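You operate a simulated robot arm through the tools that you are given. There is no shell and no other tool.

You are at the controls of a simulated robot arm. One attempt, no reset.

TASK
Heat the water to 45C and switch the heater off again.
Fine: open the stop valve before you switch on; wait till the display shows it.
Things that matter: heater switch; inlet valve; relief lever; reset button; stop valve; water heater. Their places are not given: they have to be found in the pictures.

The check looks at the end state, three seconds after you hand in, the way a careful person would. Anything else that was tipped, shoved, dropped, spilled or broken makes it a failure.

THE ROBOT
A 7-joint arm with a two-finger parallel gripper, fixed in place. Base frame: the origin is on the floor under the middle of its stand, x ahead of it, y to its left, z up; the work surface is at about z = 0.9. Readings come in m, rad, newtons and seconds.
It reaches about 1.147 m from its shoulder. Its first joint turns from -2.897 to 2.897 rad. Payload 3.43 kg.
The tool frame sits at the grasp point between the pads (the TCP): z along the fingers, y along the line on which they close. The tips reach 0.03 m beyond it. The gripper opens to 0.094 m. The fingers are 0.028 m wide and 0.01 m thick; the gripper's body (0.05 by 0.096 m) begins 0.055 m behind the TCP.
Orientation is that of the tool frame in the base frame, as a unit quaternion [w, x, y, z]. With the fingers straight down and closing along the base's y, the tool's x points along the base's -x, its y along +y and its z along -z.

THE INTERFACE
- The arm moves only by the tool send_rows. Its arguments are lists of equal length, an entry for each row: "slide": the shift along the base's x, y, z in cm, a list of three; "rot": the turn, a rotation vector about the base's x, y, z in rad, a list of three. In form: {"slide": [[x, y, z], ...], "rot": [[wx, wy, wz], ...]}. A call has 1 to 20 rows; each row is the pose to reach, as a shift and turn from the pose commanded when the call began. "claw" is the closure, from 0 (fully open) to 1 (shut), set as the call begins (left out, the last holds). A row lasts 0.2 s, in which the tool goes at most 0.05 m and 0.15 rad; a call with a longer step from one row to the next is refused whole, and so is a gripper value outside its range. Where a pose cannot be reached the arm comes as near as it can. A force on the tool above 80 N (or 10 N above the force at the start of the call, whichever is more), or a blocked arm, ends the call early, and 0.2 s more pass. The fingers move at their own pace (about 0.045 m/s each) and stop on an object; they squeeze with about 25 N. The grip force told is the motor's: it shows also when the fingers shut on nothing. Time passes only in rows, and 0.2 s behind the last, so rows that repeat a pose let the fingers close. It gives the time, the measured TCP pose, the force on the tool (base axes), the opening and the grip force at its end, in the units of the frame above (readings bear some noise), with the torque about the TCP (base axes, N m) and any sound that the robot's microphone picked up, and new pictures: "show" is both (left out), scene, wrist or none.
- Cameras (640 x 400 px; columns grow to the right, rows downward): "scene" is fixed at [0.4001, -0.5001, 1.8807]; the picture's right is [0.90, -0.43, 0.00], its down [-0.22, -0.46, -0.86] and it looks along [0.37, 0.78, -0.51] (base axes); focal length 359 px, centre (320, 200). "wrist" rides on the gripper at [0.076, 0.014, -0.103] in the tool frame; the picture's right is [-0.18, 0.98, 0.00], its down [-0.75, -0.14, -0.64] and it looks along [-0.63, -0.12, 0.77] (tool axes); focal length 243 px, centre (320, 200).
- probe_pixels(camera, pixels): for up to 12 pixels [column, row] of the newest picture of that camera ("zoom" is the newest enlarged one), the place [x, y, z] in the base frame of the surface seen there, good to about 0.003 m. It takes no simulated time.
- enlarge(camera, box): a new picture of the part [left, top, right, bottom] of that camera's present view, enlarged. It takes no simulated time.
- sign_off(): hands the job in; it is judged then, once.

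Unless the task says otherwise, let go and move clear before handing in.

The tools are called after "Request:" as name(argument=value, ...) on one line, values as JSON. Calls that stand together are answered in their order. send_rows: Moves the arm, as the interface text tells. Its arguments: {"type":"object","properties":{"slide":{"type":"array","items":{"type":"array","items":{"type":"number"}}},"rot":{"type":"array","items":{"type":"array","items":{"type":"number"}}},"claw":{"type":"number"},"show":{"type":"string","enum":["both","scene","wrist","none"]}},"required":["slide","rot"]} The other tools are called the same way: probe_pixels (camera, pixels) gives the place of the surface under pixels of a picture; enlarge (camera, box) takes an enlarged picture of a part of a camera's view; sign_off () hands the job in.

At the start:

```text
clock: 0.0
position: [0.5315, 0.1875, 1.3587]
tool_rot: [0.0, 0.0, 1.0, 0.0]
ft_force: [-1.2, -1.0, 0.1]
torque: [0.02, 0.0, 0.0]
grip_width: 0.094
finger_force: 0.0
```

scene: 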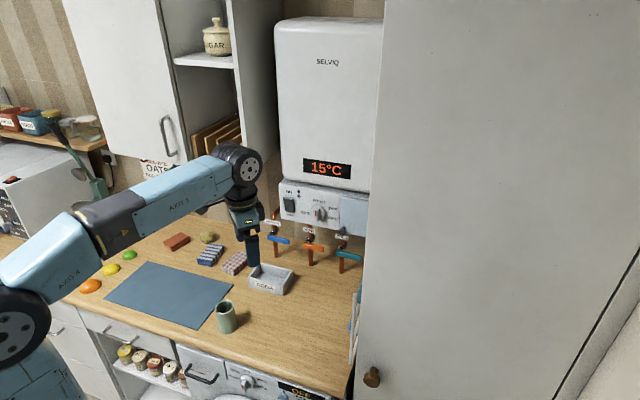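
wrist: 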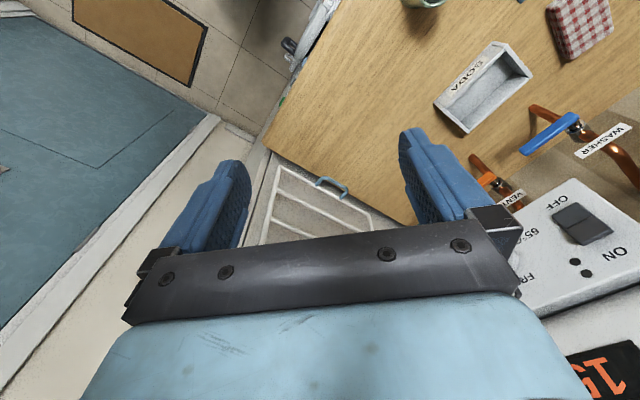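

The scene picture shows the water heater (display 15°C at about 327,168), a control panel with a switch at (289,204), a dial at (320,213), and three valves with tags at (278,240), (313,247), (348,255). I'll enlarge these to read the labels.

Request:
enlarge(camera="scene", box=[255, 150, 385, 280])

Request:
enlarge(camera="wrist", box=[420, 80, 640, 400])

```text
3.08 times, centred on (320, 215) of scene
```

zoom: 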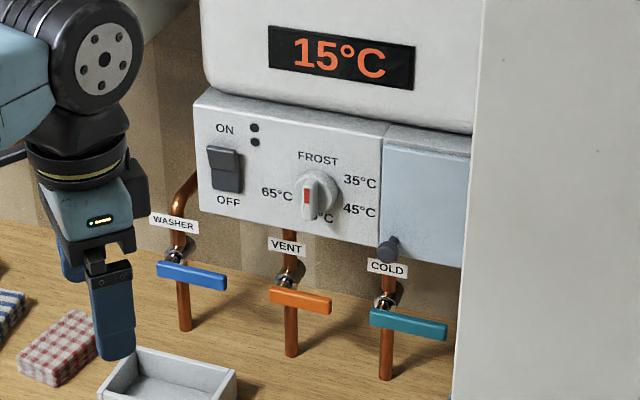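

```text
1.25 times, centred on (530, 240) of wrist
```

zoom: 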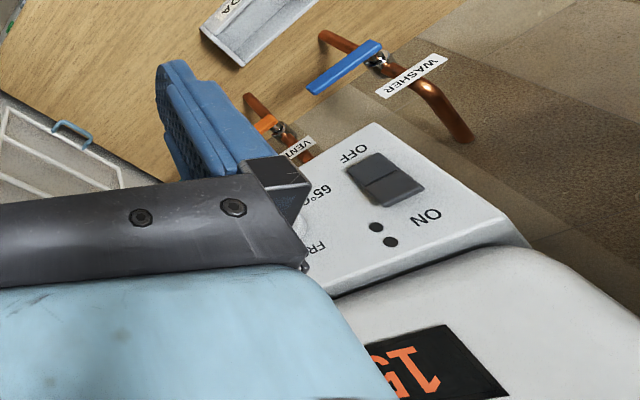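

The valves are tagged WASHER (blue), VENT (orange) and COLD (teal), with an ON/OFF rocker and a thermostat dial on the panel. The zoom was last taken from the wrist, so I'll enlarge the scene more tightly and probe the key points.

Request:
enlarge(camera="scene", box=[275, 175, 375, 238])

Request:
probe_pixels(camera="scene", pixels=[[289, 200], [289, 209], [320, 213], [282, 185], [330, 196], [367, 210], [334, 226], [278, 240], [313, 247], [338, 252], [358, 258], [348, 257]])

```text
6.35 times, centred on (325, 206) of scene
```

zoom: 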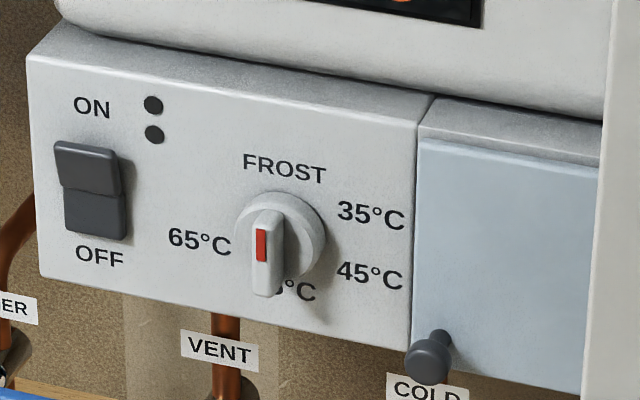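

```text
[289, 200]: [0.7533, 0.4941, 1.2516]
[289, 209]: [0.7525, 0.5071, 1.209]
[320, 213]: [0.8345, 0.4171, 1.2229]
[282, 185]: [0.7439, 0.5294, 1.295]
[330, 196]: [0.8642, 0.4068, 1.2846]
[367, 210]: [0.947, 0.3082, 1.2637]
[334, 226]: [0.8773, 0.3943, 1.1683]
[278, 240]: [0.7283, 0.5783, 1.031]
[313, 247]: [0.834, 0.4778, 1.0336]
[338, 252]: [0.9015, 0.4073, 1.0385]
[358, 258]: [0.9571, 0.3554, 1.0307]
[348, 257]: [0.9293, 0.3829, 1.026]
```

The dial's bar looks vertical with its red mark in the upper half, which suggests it is set to FROST. I'll probe points on the zoomed panel to get its plane, the label positions, and the switch and dial geometry.

Request:
probe_pixels(camera="zoom", pixels=[[45, 90], [400, 130], [395, 330], [50, 265], [285, 168], [370, 214], [370, 273], [200, 240], [306, 291], [98, 256], [92, 107], [153, 105]])

Request:
probe_pixels(camera="zoom", pixels=[[88, 165], [95, 210], [85, 185], [262, 225], [261, 245], [262, 285], [310, 230], [284, 200], [430, 355], [500, 200], [500, 300], [440, 340]])

```text
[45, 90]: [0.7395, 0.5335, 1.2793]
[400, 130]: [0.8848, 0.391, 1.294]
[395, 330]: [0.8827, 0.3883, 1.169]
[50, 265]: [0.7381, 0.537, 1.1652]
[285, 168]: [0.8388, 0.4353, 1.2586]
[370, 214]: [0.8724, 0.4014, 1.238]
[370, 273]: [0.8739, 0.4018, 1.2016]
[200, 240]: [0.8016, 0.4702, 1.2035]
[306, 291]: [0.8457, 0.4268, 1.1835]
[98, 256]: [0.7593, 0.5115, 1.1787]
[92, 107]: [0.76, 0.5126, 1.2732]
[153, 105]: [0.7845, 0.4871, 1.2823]
```

```text
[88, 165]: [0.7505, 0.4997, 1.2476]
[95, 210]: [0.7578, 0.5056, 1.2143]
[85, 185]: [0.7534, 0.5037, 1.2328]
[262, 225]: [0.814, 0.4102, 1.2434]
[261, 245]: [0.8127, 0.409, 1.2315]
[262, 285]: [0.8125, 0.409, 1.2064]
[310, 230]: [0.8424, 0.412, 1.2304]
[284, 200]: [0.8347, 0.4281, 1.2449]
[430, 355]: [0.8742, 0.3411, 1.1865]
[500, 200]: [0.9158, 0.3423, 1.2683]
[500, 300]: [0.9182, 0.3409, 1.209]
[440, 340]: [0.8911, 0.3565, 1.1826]
```

The panel front is a vertical plane facing roughly (-0.70, -0.71, 0), with the dial centre near z 1.222 and pointing at FROST. Next I'll look closely at the three levers and find the surrounding obstacles: cabinet, heater body and flap.

Request:
enlarge(camera="scene", box=[262, 218, 372, 287])

Request:
probe_pixels(camera="scene", pixels=[[325, 60], [300, 170], [350, 180], [372, 260], [365, 300], [380, 330], [270, 275], [255, 268], [235, 262], [208, 255], [225, 315], [374, 192]])

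```text
5.80 times, centred on (317, 252) of scene
```

zoom: 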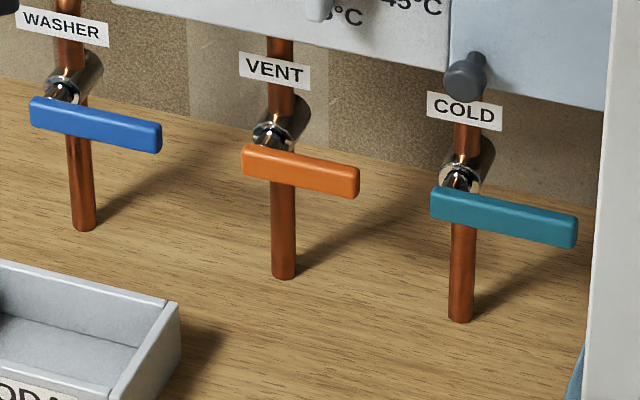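

```text
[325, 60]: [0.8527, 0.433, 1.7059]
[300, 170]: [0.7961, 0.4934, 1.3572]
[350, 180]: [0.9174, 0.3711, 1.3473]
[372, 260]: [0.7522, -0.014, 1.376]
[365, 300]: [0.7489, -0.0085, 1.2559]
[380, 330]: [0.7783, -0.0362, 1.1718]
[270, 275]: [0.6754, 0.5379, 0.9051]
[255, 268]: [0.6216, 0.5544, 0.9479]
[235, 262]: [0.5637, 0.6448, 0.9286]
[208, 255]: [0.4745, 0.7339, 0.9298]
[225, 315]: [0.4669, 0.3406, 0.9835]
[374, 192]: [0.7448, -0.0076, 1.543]
```

The levers all lie horizontal, across their vertical pipes, so they are closed. The pivot sits near the left end of each. I'll probe the COLD lever and its stem exactly, plus the teal thing near the cabinet side.

Request:
probe_pixels(camera="zoom", pixels=[[436, 203], [460, 208], [500, 216], [540, 224], [572, 232], [500, 204], [500, 228], [460, 182], [480, 155], [462, 260], [465, 110], [465, 78]])

Request:
enlarge(camera="scene", box=[300, 240, 400, 400])

Request:
enlarge(camera="scene", box=[60, 200, 300, 400])

```text
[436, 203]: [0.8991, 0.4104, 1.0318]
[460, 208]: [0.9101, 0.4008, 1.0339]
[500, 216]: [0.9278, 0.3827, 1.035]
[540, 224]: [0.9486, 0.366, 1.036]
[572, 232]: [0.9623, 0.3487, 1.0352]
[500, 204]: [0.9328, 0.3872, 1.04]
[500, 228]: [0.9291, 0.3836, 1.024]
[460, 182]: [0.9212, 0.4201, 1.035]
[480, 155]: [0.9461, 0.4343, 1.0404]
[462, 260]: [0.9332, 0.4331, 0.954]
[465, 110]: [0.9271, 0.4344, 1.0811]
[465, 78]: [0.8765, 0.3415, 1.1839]
```

```text
2.50 times, centred on (350, 320) of scene
```

zoom: 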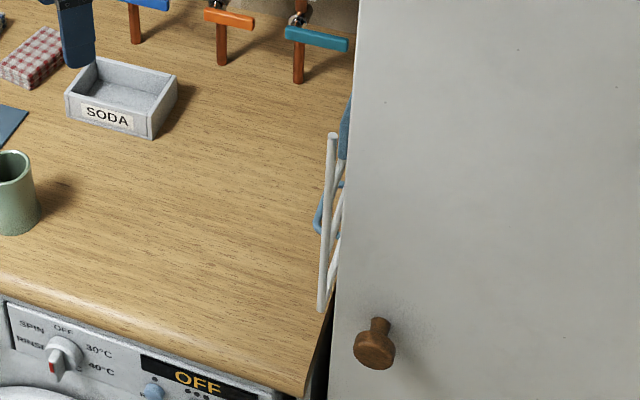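

```text
2.00 times, centred on (180, 300) of scene
```

zoom: 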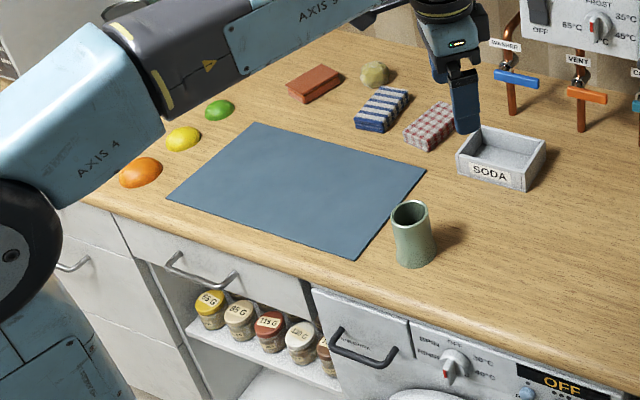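

The COLD lever pivots near s≈0.363 along the wall (z≈1.033) with its long end to the right; the wall direction makes a 45° angle to the base. I'll swing the hand to face the wall, tilted 30° down, with fingers shut, and move to a standoff in front of the COLD valve to look at it with the wrist camera.

Request:
send_rows(slide=[[2.3, 0.2, -2.4], [4.6, 0.3, -4.8], [6.9, 0.5, -7.2], [9.2, 0.7, -9.6], [11.5, 0.9, -12.0], [13.7, 1.0, -14.3], [16.0, 1.2, -16.7], [18.3, 1.4, -19.1], [20.6, 1.5, -21.5], [22.9, 1.7, -23.9], [22.9, 1.7, -23.9]], rot=[[0.0416, -0.0989, 0.0719], [0.0831, -0.1978, 0.1438], [0.1247, -0.2967, 0.2157], [0.1662, -0.3956, 0.2876], [0.2078, -0.4945, 0.3595], [0.2494, -0.5933, 0.4314], [0.2909, -0.6922, 0.5033], [0.3325, -0.7911, 0.5752], [0.374, -0.89, 0.6471], [0.4156, -0.9889, 0.719], [0.4156, -0.9889, 0.719]], claw=1, show="both")

```text
clock: 2.4
position: [0.761, 0.2029, 1.1202]
tool_rot: [0.461, -0.335, 0.799, 0.194]
ft_force: [-0.1, -0.6, 0.2]
torque: [0.02, -0.02, -0.01]
grip_width: 0.0
finger_force: 25.0
```

scene: 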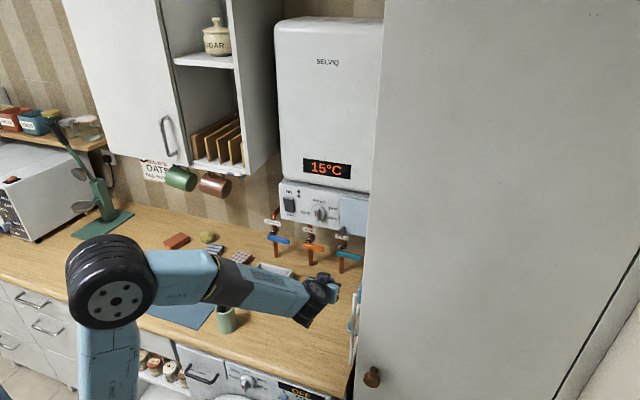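
wrist: 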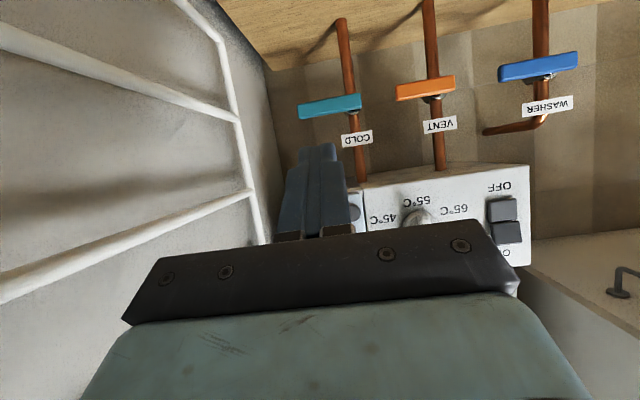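

The arm is in place and the wrist view (upside down) shows COLD and VENT pipes running up into the heater, while WASHER's pipe (488,130) bends away, so COLD is the heater's stop valve. The white airer on the cabinet side (240,120) is close, so I'll probe it and the lever.

Request:
probe_pixels(camera="wrist", pixels=[[238, 120], [222, 45], [248, 193], [262, 235], [110, 80], [100, 258], [305, 108], [355, 100], [330, 106], [355, 212], [270, 180], [200, 110]])

Request:
enlarge(camera="wrist", box=[260, 60, 540, 235])

```text
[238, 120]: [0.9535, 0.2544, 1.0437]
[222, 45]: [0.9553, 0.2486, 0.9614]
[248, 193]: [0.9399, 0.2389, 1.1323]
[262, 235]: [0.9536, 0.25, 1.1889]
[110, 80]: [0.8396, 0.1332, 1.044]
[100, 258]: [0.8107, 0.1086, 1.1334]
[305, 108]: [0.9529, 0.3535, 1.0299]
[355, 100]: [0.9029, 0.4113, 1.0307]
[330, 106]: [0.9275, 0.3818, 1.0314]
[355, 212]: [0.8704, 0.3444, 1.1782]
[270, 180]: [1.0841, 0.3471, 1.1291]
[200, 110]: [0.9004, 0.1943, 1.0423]
```

```text
2.29 times, centred on (400, 148) of wrist
```

zoom: 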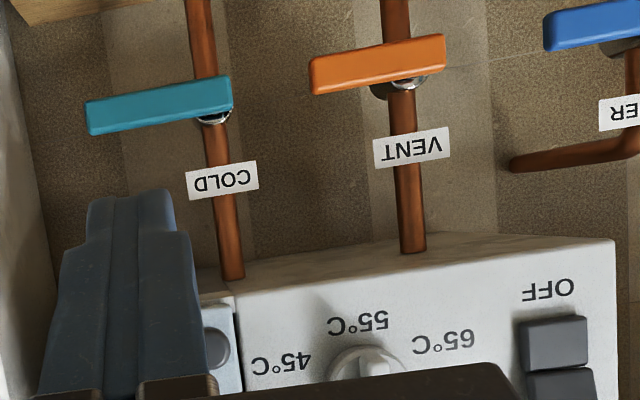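

The airer stands at about 0.50 m along the wall, so there is room for the gripper at 0.42. I'll bring the closed fingertips to just in front of and slightly above the COLD lever's long end.

Request:
send_rows(slide=[[2.6, 2.1, -0.7], [5.2, 4.2, -1.3], [7.8, 6.3, -2.0], [10.4, 8.4, -2.6], [13.0, 10.5, -3.3], [15.68, 12.63, -3.97], [15.68, 12.63, -3.97]], rot=[[0, 0, 0], [0, 0, 0], [0, 0, 0], [0, 0, 0], [0, 0, 0], [0, 0, 0], [0, 0, 0]], show="both")

```text
clock: 4.0
position: [0.9185, 0.3272, 1.0799]
tool_rot: [0.459, -0.335, 0.8, 0.193]
ft_force: [0.2, 0.6, 0.0]
torque: [0.0, -0.01, -0.01]
grip_width: 0.0001
finger_force: 25.0
```

scene: 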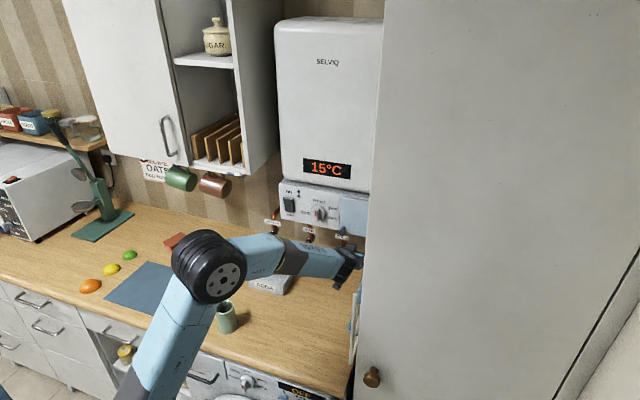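
wrist: 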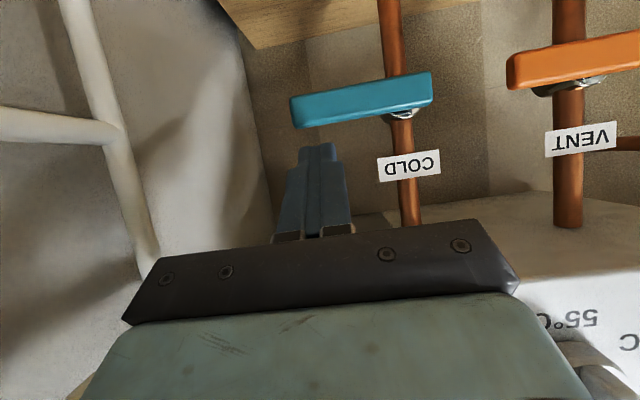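

The fingertips are just in front of and above the teal lever (wrist 360,100), and the force readings are near zero. I'll slide in over the lever and then press down a little to see whether it gives.

Request:
send_rows(slide=[[1.2, 1.25, 0.0], [2.45, 2.5, 0.0], [2.45, 2.5, -0.4], [2.45, 2.5, -0.8], [2.45, 2.5, -1.2], [2.45, 2.5, -1.5]], rot=[[0, 0, 0], [0, 0, 0], [0, 0, 0], [0, 0, 0], [0, 0, 0], [0, 0, 0]], show="both")

```text
clock: 5.4
position: [0.9434, 0.3554, 1.0658]
tool_rot: [0.46, -0.334, 0.799, 0.193]
ft_force: [0.4, -0.2, -0.3]
torque: [0.0, -0.02, 0.03]
grip_width: 0.0002
finger_force: 24.2
```

scene: 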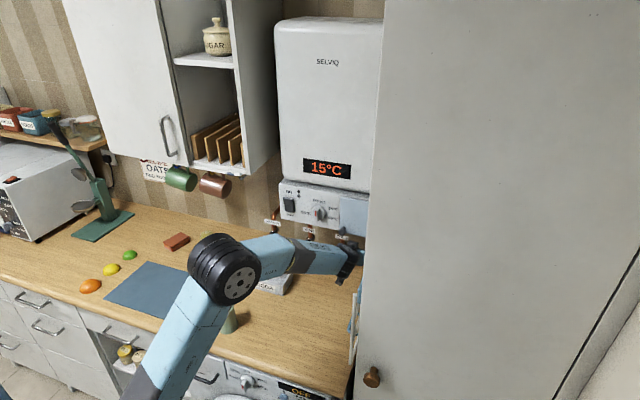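
wrist: 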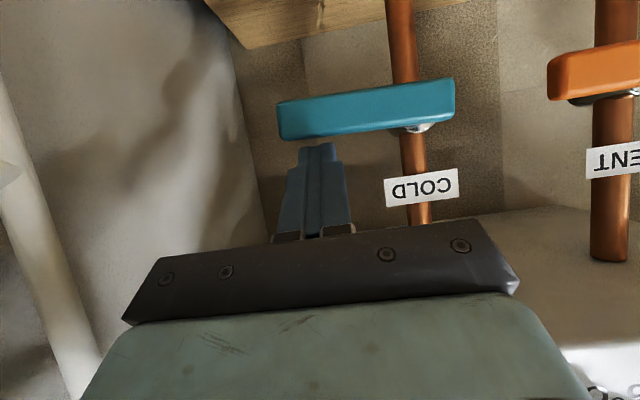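

No contact force yet at z=1.066, and the wrist view shows the tips (318,145) just above the lever's upper edge (360,130). I'll probe those points to measure the remaining gap.

Request:
probe_pixels(camera="wrist", pixels=[[318, 150], [310, 148], [328, 148], [318, 165], [300, 115], [330, 115], [430, 105], [330, 135], [365, 131], [282, 122], [450, 95]])

Request:
enlarge(camera="scene", box=[320, 220, 370, 290])

```text
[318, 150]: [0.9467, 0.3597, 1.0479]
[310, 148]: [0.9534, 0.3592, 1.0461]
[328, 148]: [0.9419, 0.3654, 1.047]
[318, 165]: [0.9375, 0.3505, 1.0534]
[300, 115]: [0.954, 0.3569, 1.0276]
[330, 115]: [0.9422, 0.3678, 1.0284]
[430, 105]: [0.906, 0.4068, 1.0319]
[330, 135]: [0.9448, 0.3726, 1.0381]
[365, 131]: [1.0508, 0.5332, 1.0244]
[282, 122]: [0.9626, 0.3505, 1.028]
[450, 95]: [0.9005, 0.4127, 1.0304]
```

```text
5.71 times, centred on (345, 255) of scene
```

zoom: 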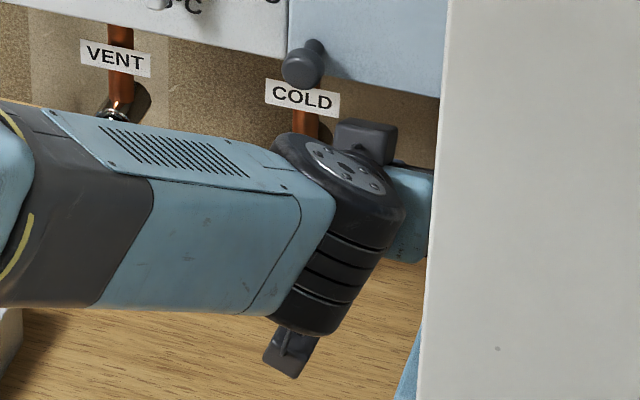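

The fingertip underside is at z≈1.046 and the lever's top at about 1.04, so there is still a few millimetres of gap. I'll press down another 1.2 cm and watch the force.

Request:
send_rows(slide=[[0, 0, -0.3], [0, 0, -0.6], [0, 0, -0.9], [0, 0, -1.2], [0, 0, -1.2]], rot=[[0, 0, 0], [0, 0, 0], [0, 0, 0], [0, 0, 0], [0, 0, 0]], show="wrist")

```text
clock: 6.6
position: [0.9428, 0.3557, 1.0533]
tool_rot: [0.461, -0.335, 0.799, 0.193]
ft_force: [-0.7, -0.7, 0.2]
torque: [0.02, -0.02, 0.0]
grip_width: 0.0
finger_force: 25.3
```

wrist: 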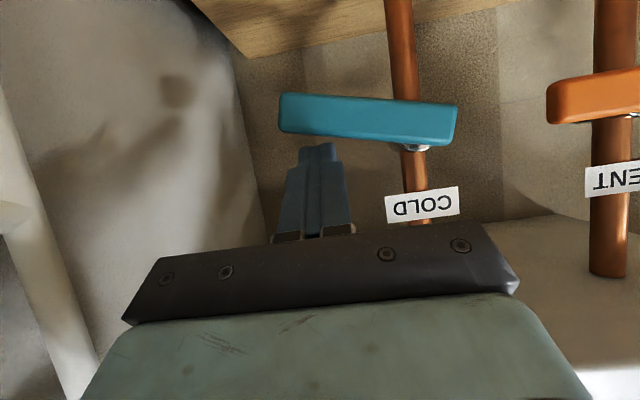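

The lever gives freely downward: its long end (wrist 285,112) has dropped with almost no force. I'll follow the arc around the pivot, down to about 70°.

Request:
send_rows(slide=[[-0.05, 0.05, -0.89], [-0.2, 0.2, -1.75], [-0.46, 0.46, -2.55], [-0.82, 0.81, -3.29], [-1.26, 1.24, -3.92], [-1.78, 1.74, -4.45], [-1.78, 1.74, -4.45]], rot=[[0, 0, 0], [0, 0, 0], [0, 0, 0], [0, 0, 0], [0, 0, 0], [0, 0, 0], [0, 0, 0]], show="both")

```text
clock: 8.2
position: [0.9244, 0.3722, 1.0074]
tool_rot: [0.46, -0.336, 0.799, 0.194]
ft_force: [-0.5, 0.1, 0.7]
torque: [-0.02, -0.02, -0.03]
grip_width: 0.0
finger_force: 25.0
```

scene: 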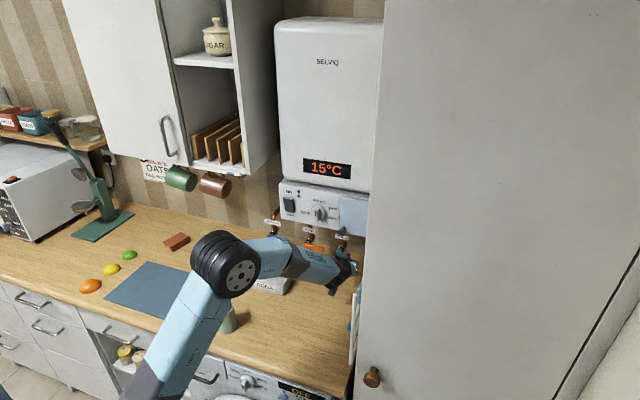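
wrist: 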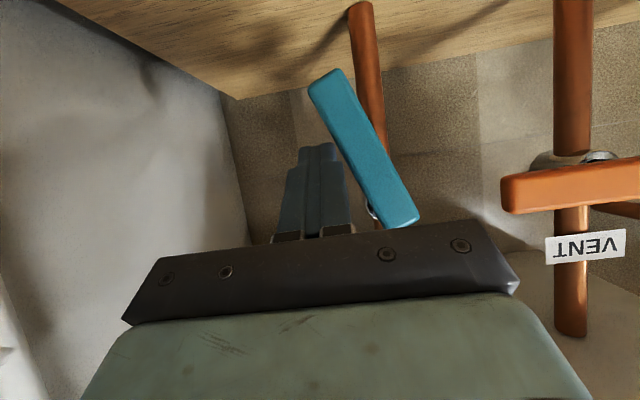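

The lever is now about 65° down and still moving freely. I'll continue sideways to bring it fully vertical, in line with the pipe, until it meets its stop.

Request:
send_rows(slide=[[-0.56, 0.55, -0.38], [-1.18, 1.16, -0.62], [-1.5, 1.47, -0.65], [-1.8, 1.77, -0.65], [-1.8, 1.77, -0.65]], rot=[[0, 0, 0], [0, 0, 0], [0, 0, 0], [0, 0, 0], [0, 0, 0]], show="both")

```text
clock: 9.4
position: [0.9089, 0.388, 1.0014]
tool_rot: [0.461, -0.333, 0.8, 0.192]
ft_force: [32.6, -16.5, 1.3]
torque: [0.05, -0.1, -0.64]
grip_width: 0.0
finger_force: 25.4
```

scene: 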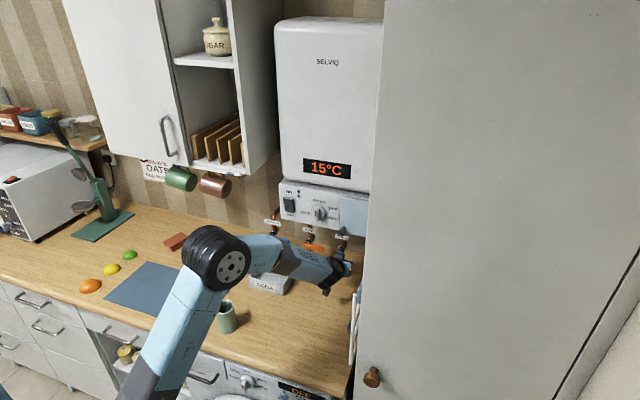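
wrist: 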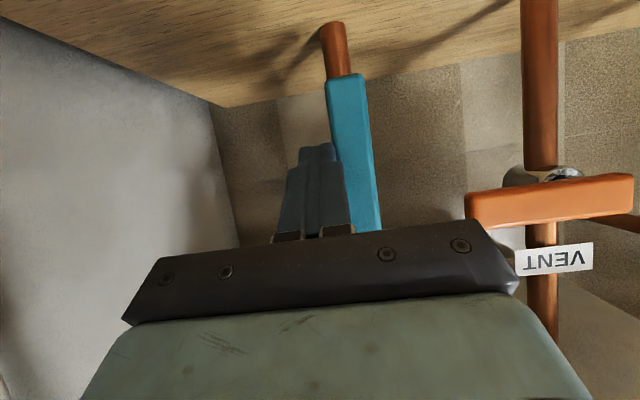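

The force rose to about 36 N along the wall with the lever lined up with the pipe (wrist 350,150), so it has reached its stop. I'll back off to the right and withdraw straight out.

Request:
send_rows(slide=[[1.0, -0.98, 0.0], [0.0, -2.0, 0.3], [-2.8, -4.9, 1.0], [-5.6, -7.8, 2.0], [-8.4, -10.7, 3.5], [-11.2, -13.5, 5.0], [-11.2, -13.5, 5.0]], rot=[[0, 0, 0], [0, 0, 0], [0, 0, 0], [0, 0, 0], [0, 0, 0], [0, 0, 0], [0, 0, 0]], show="both")

```text
clock: 11.0
position: [0.7966, 0.2539, 1.0532]
tool_rot: [0.46, -0.335, 0.799, 0.194]
ft_force: [-1.8, -0.9, 0.0]
torque: [0.01, 0.02, 0.01]
grip_width: 0.0
finger_force: 24.4
```

scene: 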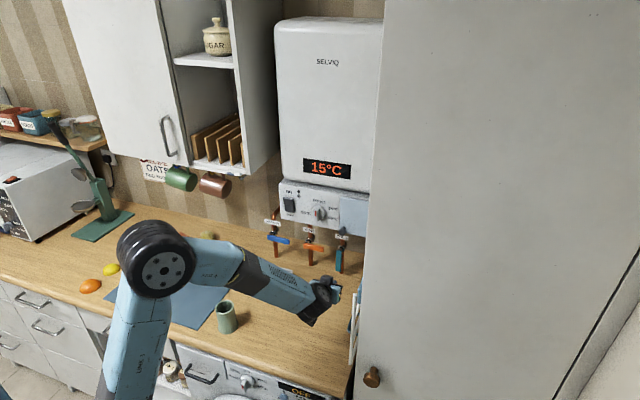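
wrist: 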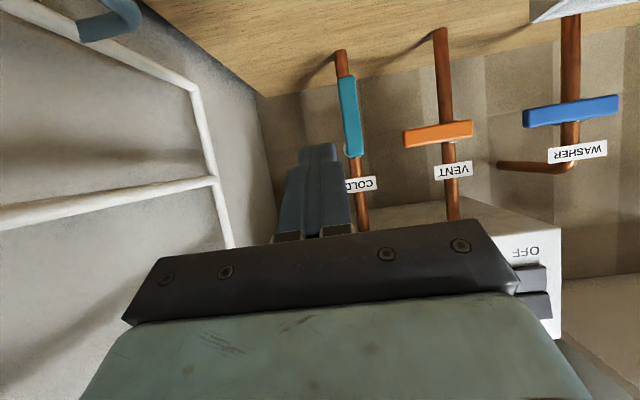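

The teal lever stays vertical along its pipe, so the stop valve is open. Now I'll raise the hand to face the heater's rocker switch level, at a standoff of about 11 cm, and look.

Request:
send_rows(slide=[[-1.86, 2.23, 2.79], [-3.7, 4.45, 5.57], [-5.6, 6.7, 8.36], [-7.4, 8.9, 11.1], [-9.3, 11.1, 13.9], [-11.1, 13.4, 16.7], [-13.0, 15.6, 19.5], [-13.0, 15.6, 19.5]], rot=[[0.0534, -0.0524, 0], [0.1068, -0.1047, 0], [0.1602, -0.1571, 0], [0.2137, -0.2094, 0], [0.2671, -0.2618, 0], [0.3205, -0.3142, 0], [0.3739, -0.3665, 0], [0.3739, -0.3665, 0]], show="both")

```text
clock: 12.8
position: [0.6652, 0.4118, 1.2478]
tool_rot: [0.652, -0.273, 0.652, 0.274]
ft_force: [1.4, -0.8, -0.8]
torque: [-0.01, -0.05, 0.14]
grip_width: 0.0
finger_force: 24.4
```

scene: 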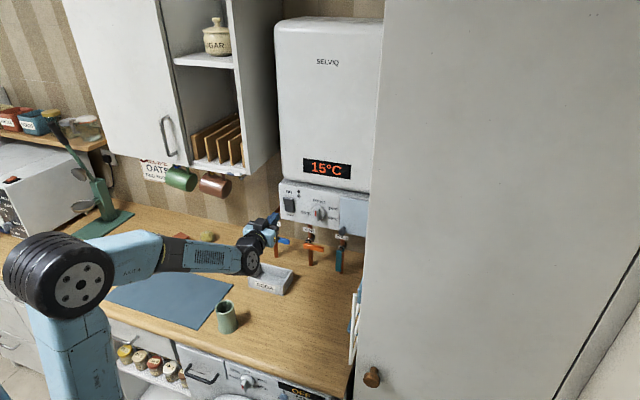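
wrist: 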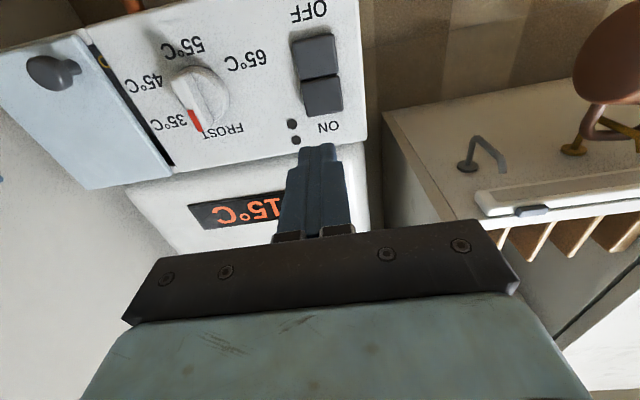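

The wrist view shows the panel well (upside down): rocker at (318,75), dial at (200,95) with its red mark near FROST/35. I'll enlarge the dial and rocker and probe them for accurate positions.

Request:
enlarge(camera="wrist", box=[80, 0, 380, 188])

Request:
enlarge(camera="scene", box=[280, 175, 360, 225])

Request:
probe_pixels(camera="wrist", pixels=[[196, 124], [192, 110], [184, 80], [205, 70], [228, 95], [212, 122], [320, 50], [322, 92], [318, 75], [298, 75], [342, 75], [321, 112]])

```text
2.13 times, centred on (230, 94) of wrist
```

zoom: 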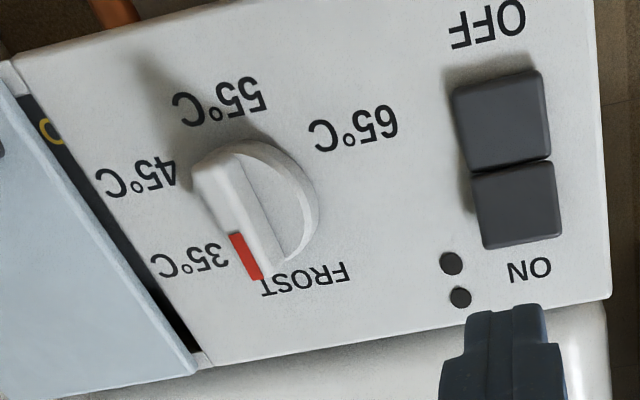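

```text
8.00 times, centred on (320, 200) of scene
```

zoom: 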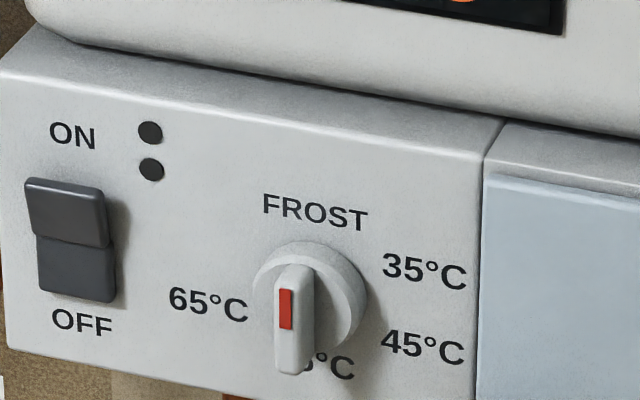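

```text
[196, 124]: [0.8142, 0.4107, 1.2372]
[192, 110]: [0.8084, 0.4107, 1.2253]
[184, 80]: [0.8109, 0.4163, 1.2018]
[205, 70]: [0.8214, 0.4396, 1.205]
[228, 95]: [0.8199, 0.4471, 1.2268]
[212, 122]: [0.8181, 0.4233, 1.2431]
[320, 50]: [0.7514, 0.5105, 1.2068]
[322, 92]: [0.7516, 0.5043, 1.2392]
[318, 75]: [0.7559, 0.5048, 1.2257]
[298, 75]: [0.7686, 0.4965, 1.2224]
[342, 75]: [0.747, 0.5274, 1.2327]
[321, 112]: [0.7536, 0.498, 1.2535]
```

The rocker's upper (ON) half stands proud at z≈1.247 while the lower half is pushed in, so it's off; the dial is upright on FROST. I'll press the ON half with the closed fingertips in small steps.

Request:
send_rows(slide=[[2.3, 2.35, 0], [4.6, 4.7, 0], [6.3, 6.43, 0], [6.65, 6.78, 0], [6.93, 7.07, 0], [7.21, 7.35, 0], [7.42, 7.57, 0]], rot=[[0, 0, 0], [0, 0, 0], [0, 0, 0], [0, 0, 0], [0, 0, 0], [0, 0, 0], [0, 0, 0]], show="both")

```text
clock: 14.3
position: [0.7333, 0.482, 1.2486]
tool_rot: [0.651, -0.274, 0.653, 0.274]
ft_force: [-45.3, -35.5, 4.9]
torque: [-0.54, 0.22, 0.07]
grip_width: 0.0
finger_force: 24.7
stopped in row 7: the force on the tool passed its limit at 88 N (the readings are from after the stop); the commanded pose is now the measured one
```

scene: 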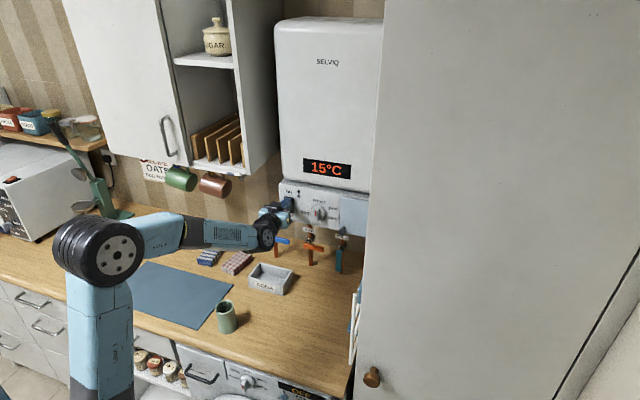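
wrist: 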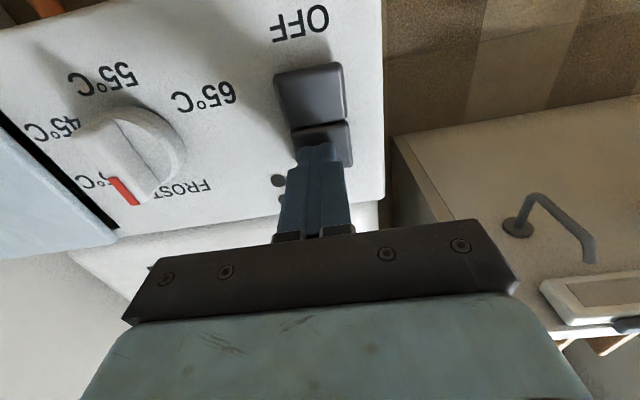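

The wrist view shows the rocker has flipped: the ON half (325,140) is now pushed in, the OFF half stands out, and the arm stopped against it. I'll back off 8 cm and check the switch, lamps and display.

Request:
send_rows(slide=[[-0.7, -0.71, 0], [-2.1, -2.1, 0], [-4.2, -4.3, 0], [-5.6, -5.7, 0], [-5.6, -5.7, 0]], rot=[[0, 0, 0], [0, 0, 0], [0, 0, 0], [0, 0, 0], [0, 0, 0]], show="both")

Request:
enlarge(camera="scene", box=[270, 150, 370, 230])

Request:
enlarge(camera="wrist", box=[80, 0, 400, 200])

```text
clock: 15.5
position: [0.6802, 0.4266, 1.2458]
tool_rot: [0.65, -0.274, 0.654, 0.273]
ft_force: [0.1, 0.5, 0.1]
torque: [-0.01, 0.0, 0.02]
grip_width: 0.0002
finger_force: 25.1
```

scene: 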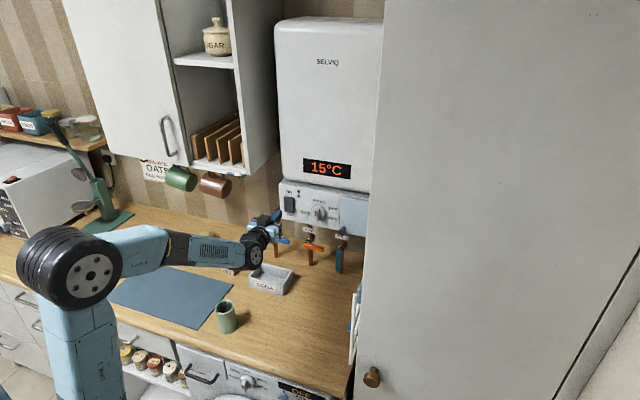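
wrist: 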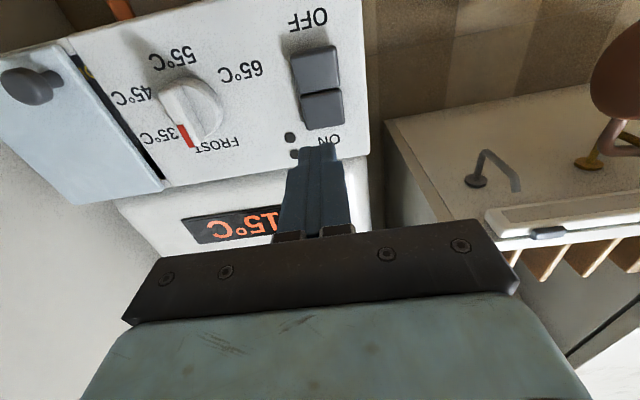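

```text
5.00 times, centred on (320, 190) of scene
```

zoom: 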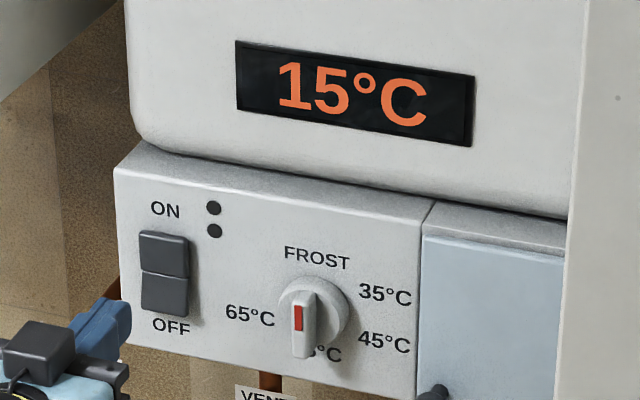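

```text
2.00 times, centred on (240, 100) of wrist
```

zoom: 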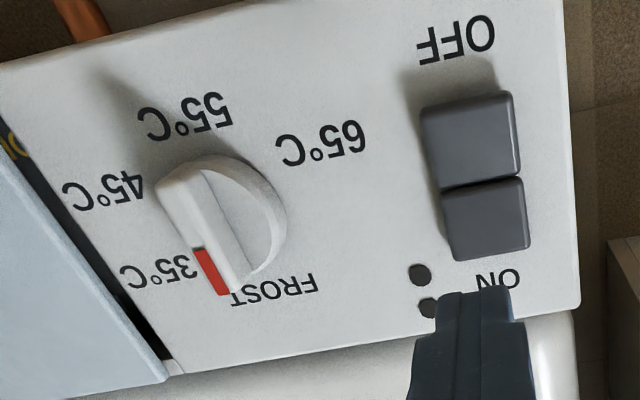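

The rocker looks flipped, but both lamps (213,208 and 213,231 in the zoom) are dark and the display still reads 15°C. I'll probe the rocker halves to confirm and let a couple of seconds pass.

Request:
probe_pixels(camera="wrist", pixels=[[315, 55], [318, 75], [318, 84], [320, 95], [322, 115], [320, 105]])

Request:
send_rows(slide=[[0, 0, 0], [0, 0, 0], [0, 0, 0], [0, 0, 0], [0, 0, 0], [0, 0, 0], [0, 0, 0], [0, 0, 0], [0, 0, 0], [0, 0, 0]], rot=[[0, 0, 0], [0, 0, 0], [0, 0, 0], [0, 0, 0], [0, 0, 0], [0, 0, 0], [0, 0, 0], [0, 0, 0], [0, 0, 0], [0, 0, 0]], show="both")

```text
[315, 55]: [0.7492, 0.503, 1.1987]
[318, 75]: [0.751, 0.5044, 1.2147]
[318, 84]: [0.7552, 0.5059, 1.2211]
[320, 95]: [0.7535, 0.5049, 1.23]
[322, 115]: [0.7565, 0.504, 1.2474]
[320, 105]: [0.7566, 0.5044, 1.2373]
```

```text
clock: 17.7
position: [0.6805, 0.4283, 1.2464]
tool_rot: [0.649, -0.274, 0.655, 0.273]
ft_force: [-0.2, 0.8, 0.7]
torque: [-0.02, -0.01, 0.01]
grip_width: 0.0
finger_force: 25.5
```

scene: 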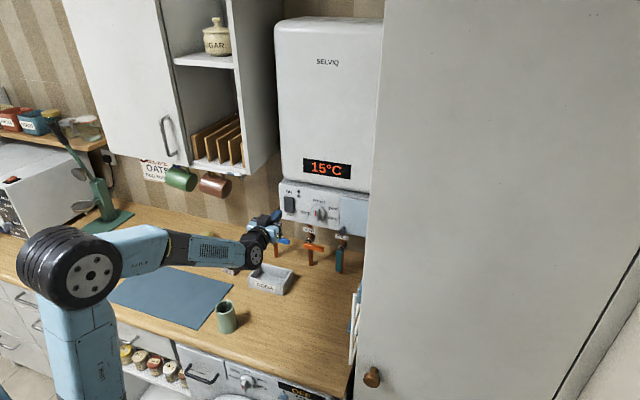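
wrist: 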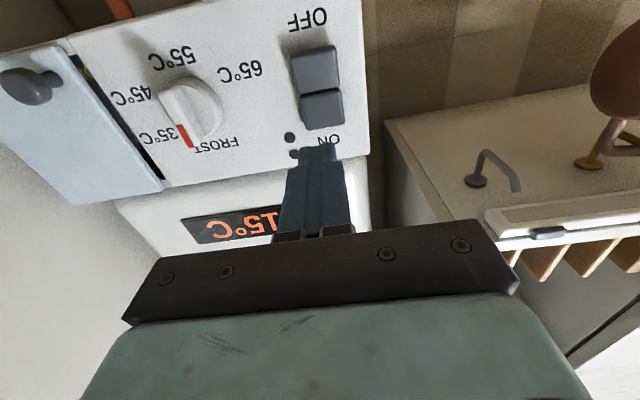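

The rocker is on (lower half now proud at d≈15 mm, upper half in), yet after four seconds the display is still 15°C — consistent with the thermostat dial being on FROST. I'll move in front of the dial, half open the fingers, and test in free air whether the wrist can roll 120° clockwise.

Request:
send_rows(slide=[[1.4, -2.45, -0.6], [2.75, -4.9, -1.2], [4.1, -7.35, -1.8], [5.5, -9.8, -2.45], [5.5, -9.8, -2.45], [5.5, -9.8, -2.45], [5.5, -9.8, -2.45], [5.5, -9.8, -2.45], [5.5, -9.8, -2.45], [5.5, -9.8, -2.45], [5.5, -9.8, -2.45], [5.5, -9.8, -2.45], [5.5, -9.8, -2.45], [5.5, -9.8, -2.45], [5.5, -9.8, -2.45], [5.5, -9.8, -2.45]], rot=[[0, 0, 0], [0.098, 0.1, 0], [0.196, 0.2, 0], [0.294, 0.3, 0], [0.392, 0.4, 0], [0.49, 0.5, 0], [0.588, 0.6, 0], [0.686, 0.7, 0], [0.784, 0.8, 0], [0.882, 0.9, 0], [0.98, 1.0, 0], [1.078, 1.1, 0], [1.176, 1.2, 0], [1.274, 1.3, 0], [1.372, 1.4, 0], [1.47, 1.5, 0]], claw=0.5, show="both")

```text
clock: 21.1
position: [0.7372, 0.3292, 1.221]
tool_rot: [0.083, 0.428, 0.563, 0.702]
ft_force: [0.2, 0.2, -0.9]
torque: [0.0, -0.01, 0.0]
grip_width: 0.0473
finger_force: 0.2
```

scene: 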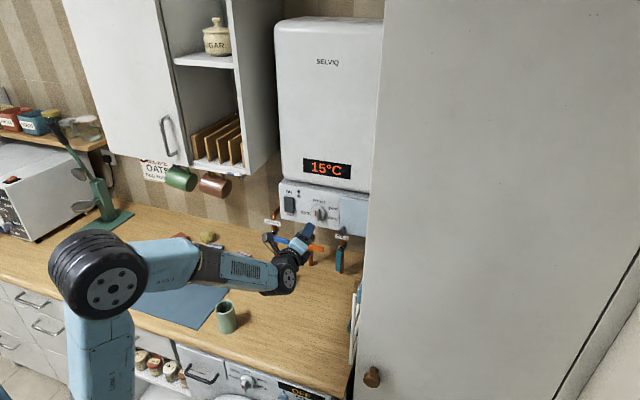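
wrist: 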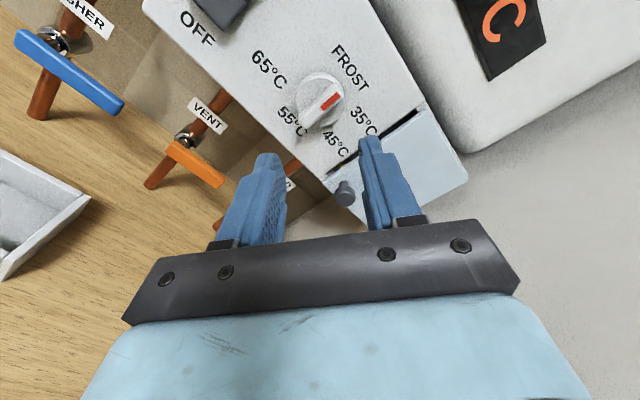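

The full 120° roll was reached (orientation matches) and the dial is clearly visible at (320,103), pointing at FROST. I'll probe the dial closely here for its centre before rolling back to grip it.

Request:
enlarge(camera="wrist", box=[260, 40, 400, 165])

Request:
probe_pixels(camera="wrist", pixels=[[338, 93], [327, 102], [315, 112], [307, 121], [320, 80], [300, 92], [340, 90], [335, 89], [312, 118]])

```text
3.20 times, centred on (330, 102) of wrist
```

zoom: 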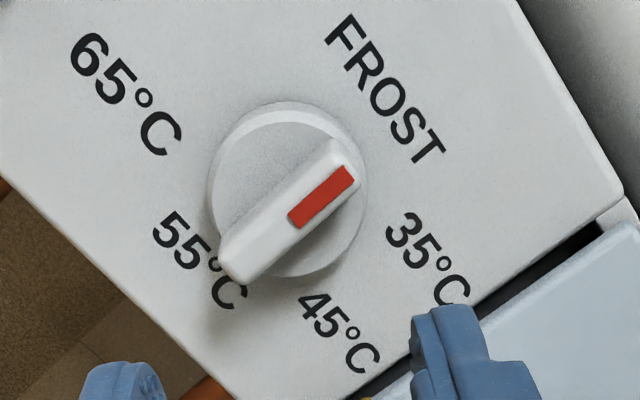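

```text
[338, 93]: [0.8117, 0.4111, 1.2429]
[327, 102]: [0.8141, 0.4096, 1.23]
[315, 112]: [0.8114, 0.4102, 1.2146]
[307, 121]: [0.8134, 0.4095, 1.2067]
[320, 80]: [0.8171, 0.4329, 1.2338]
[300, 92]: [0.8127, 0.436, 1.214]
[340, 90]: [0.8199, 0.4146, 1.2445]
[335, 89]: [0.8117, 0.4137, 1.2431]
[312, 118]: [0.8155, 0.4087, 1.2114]
```

The dial's bar is at z 1.200–1.246, its front about 37 mm off the panel and the disc face about 18 mm. I'll roll back to the starting orientation and approach with fingers straddling the bar.

Request:
send_rows(slide=[[0, 0, 0], [0, 0, 0], [0, 0, 0], [0, 0, 0], [0, 0, 0], [0, 0, 0], [0, 0, 0], [0, 0, 0], [0, 0, 0], [0, 0, 0], [0, 0, 0], [0, 0, 0], [0, 0, 0], [0, 0, 0], [0, 0, 0], [2.0, 2.05, 0], [4.0, 4.1, 0], [4.0, 4.1, 0]], rot=[[-0.098, -0.1, 0], [-0.196, -0.2, 0], [-0.294, -0.3, 0], [-0.392, -0.4, 0], [-0.49, -0.5, 0], [-0.588, -0.6, 0], [-0.686, -0.7, 0], [-0.784, -0.8, 0], [-0.882, -0.9, 0], [-0.98, -1.0, 0], [-1.078, -1.1, 0], [-1.176, -1.2, 0], [-1.274, -1.3, 0], [-1.372, -1.4, 0], [-1.47, -1.5, 0], [-1.47, -1.5, 0], [-1.47, -1.5, 0], [-1.47, -1.5, 0]], show="both")

```text
clock: 24.9
position: [0.7752, 0.3708, 1.2199]
tool_rot: [0.65, -0.274, 0.654, 0.273]
ft_force: [-0.4, 0.1, -0.1]
torque: [0.0, 0.01, -0.02]
grip_width: 0.0473
finger_force: 0.1
```

scene: 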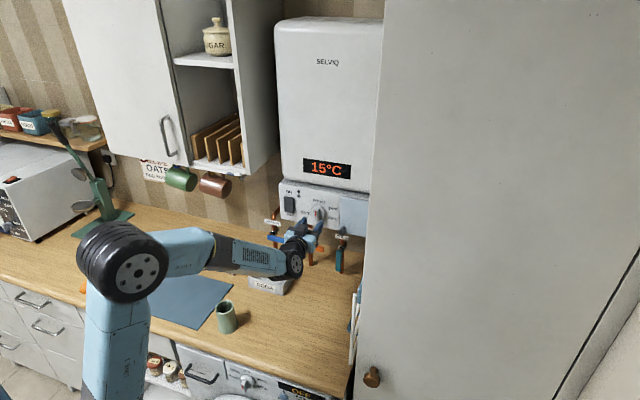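
wrist: 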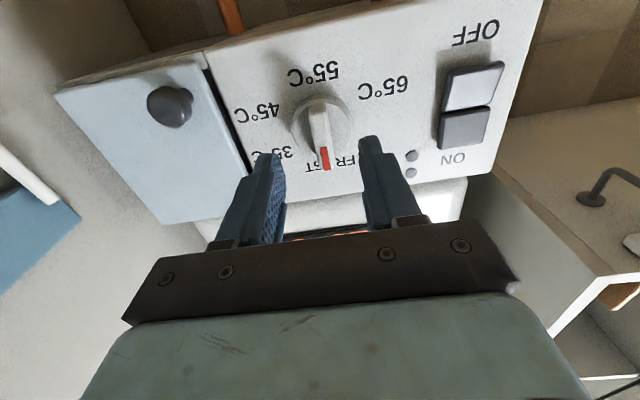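

The fingers straddle the dial's bar (wrist 322,140) and the pose is centred (s≈0.294, z≈1.220). I'll advance 4 cm so the tips sit beside the bar.

Request:
send_rows(slide=[[1.0, 1.0, 0.1], [1.9, 1.95, 0.2], [2.5, 2.55, 0.25], [2.8, 2.86, 0.25], [2.8, 2.86, 0.25]], rot=[[0, 0, 0], [0, 0, 0], [0, 0, 0], [0, 0, 0], [0, 0, 0]], show="both")

```text
clock: 26.1
position: [0.803, 0.3988, 1.2237]
tool_rot: [0.65, -0.274, 0.655, 0.272]
ft_force: [0.5, 0.6, 0.0]
torque: [-0.01, 0.0, -0.03]
grip_width: 0.0467
finger_force: 0.1
```

scene: 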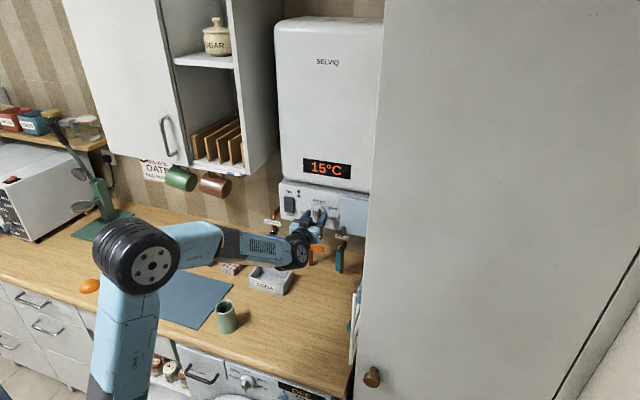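
wrist: 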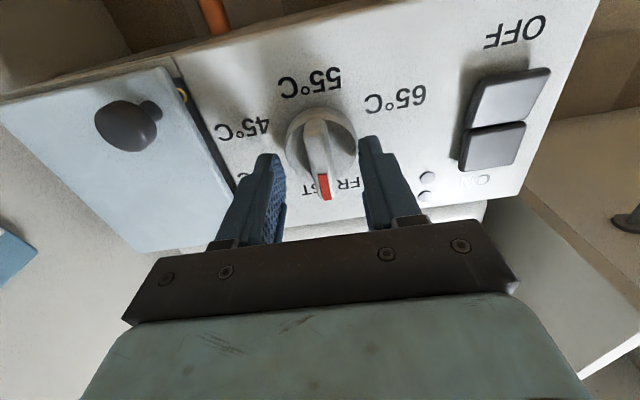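

The tips are beside the bar at the right depth (TCP about 52 mm off the panel). Now I'll close the fingers on the bar and hold.

Request:
send_rows(slide=[[0, 0, 0], [0, 0, 0], [0, 0, 0], [0, 0, 0]], rot=[[0, 0, 0], [0, 0, 0], [0, 0, 0], [0, 0, 0]], claw=1, show="wrist")

```text
clock: 27.1
position: [0.8023, 0.4001, 1.2237]
tool_rot: [0.649, -0.276, 0.654, 0.274]
ft_force: [-7.3, 4.7, -1.2]
torque: [0.09, -0.07, -0.54]
grip_width: 0.0129
finger_force: 45.0
```

wrist: 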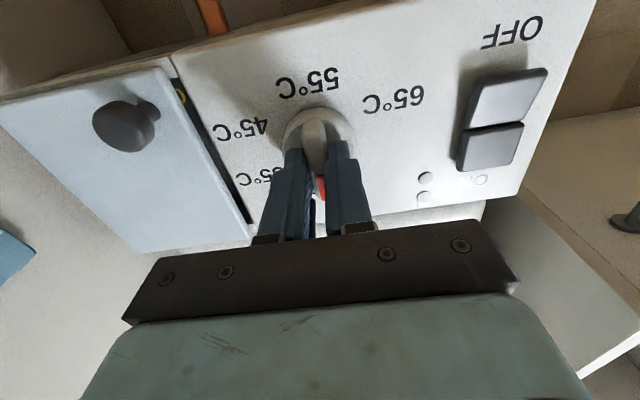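

The bar is gripped (opening 12.9 mm). I'll turn it clockwise about the panel normal, first by 0.56 rad, checking forces.

Request:
send_rows(slide=[[-0.07, 0.07, 0], [-0.07, 0.07, 0], [-0.07, 0.07, 0], [-0.07, 0.07, 0], [-0.07, 0.07, 0]], rot=[[0.098, 0.1, 0], [0.196, 0.2, 0], [0.294, 0.3, 0], [0.392, 0.4, 0], [0.392, 0.4, 0]], show="both")

```text
clock: 28.3
position: [0.8031, 0.3999, 1.2231]
tool_rot: [0.548, -0.083, 0.704, 0.443]
ft_force: [5.1, -2.1, 3.0]
torque: [0.1, -0.12, -0.86]
grip_width: 0.0128
finger_force: 44.7
```

scene: 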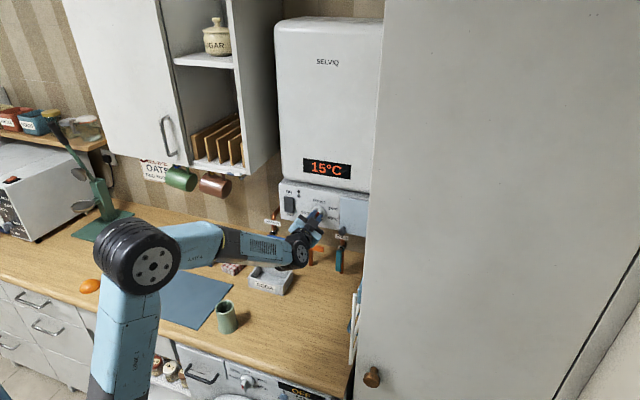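
wrist: 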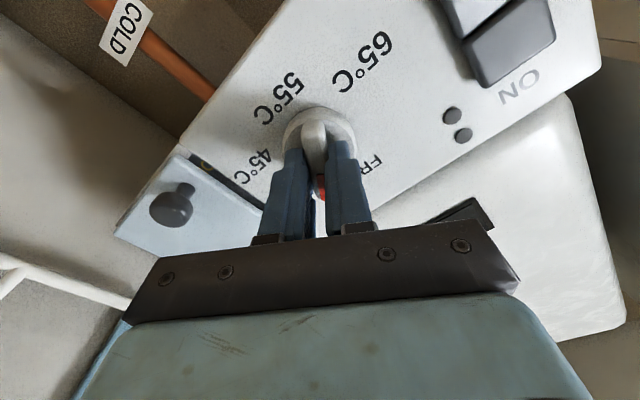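

The dial turns with the gripper with little torque. I'll continue the remaining 1.53 rad to bring it to the 45°C mark (120° in total).

Request:
send_rows(slide=[[0, 0, 0], [0, 0, 0], [0, 0, 0], [0, 0, 0], [0, 0, 0], [0, 0, 0], [0, 0, 0], [0, 0, 0], [0, 0, 0], [0, 0, 0], [0, 0, 0], [0, 0, 0], [0, 0, 0]], rot=[[0.0976, 0.0995, 0], [0.1953, 0.1991, 0], [0.2929, 0.2986, 0], [0.3905, 0.3982, 0], [0.4882, 0.4977, 0], [0.5858, 0.5973, 0], [0.6835, 0.6968, 0], [0.7811, 0.7964, 0], [0.8787, 0.8959, 0], [0.9764, 0.9955, 0], [1.074, 1.095, 0], [1.074, 1.095, 0], [1.074, 1.095, 0]], show="both")

```text
clock: 31.1
position: [0.8039, 0.3992, 1.2203]
tool_rot: [0.086, 0.428, 0.564, 0.701]
ft_force: [-11.5, -24.6, -35.7]
torque: [-0.29, 0.2, -0.74]
grip_width: 0.013
finger_force: 45.3
```

scene: 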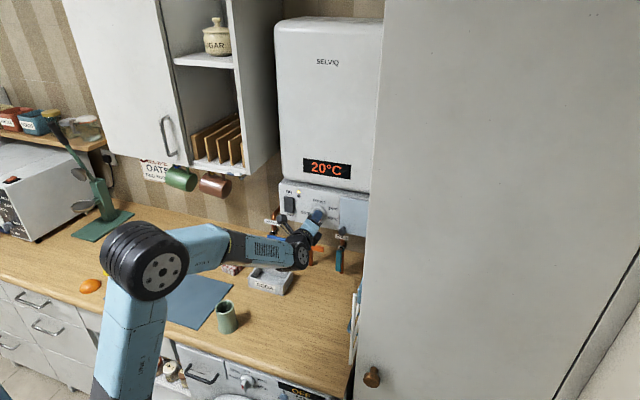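
wrist: 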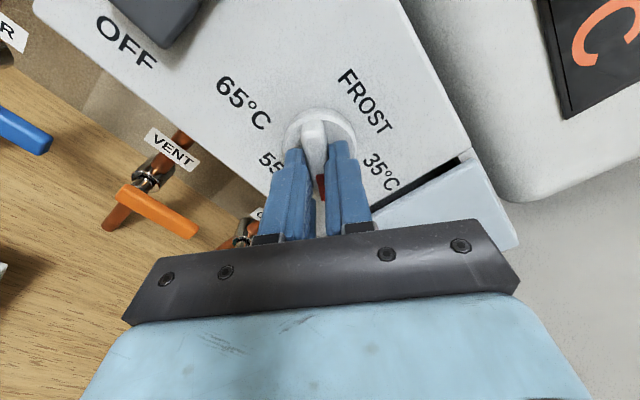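

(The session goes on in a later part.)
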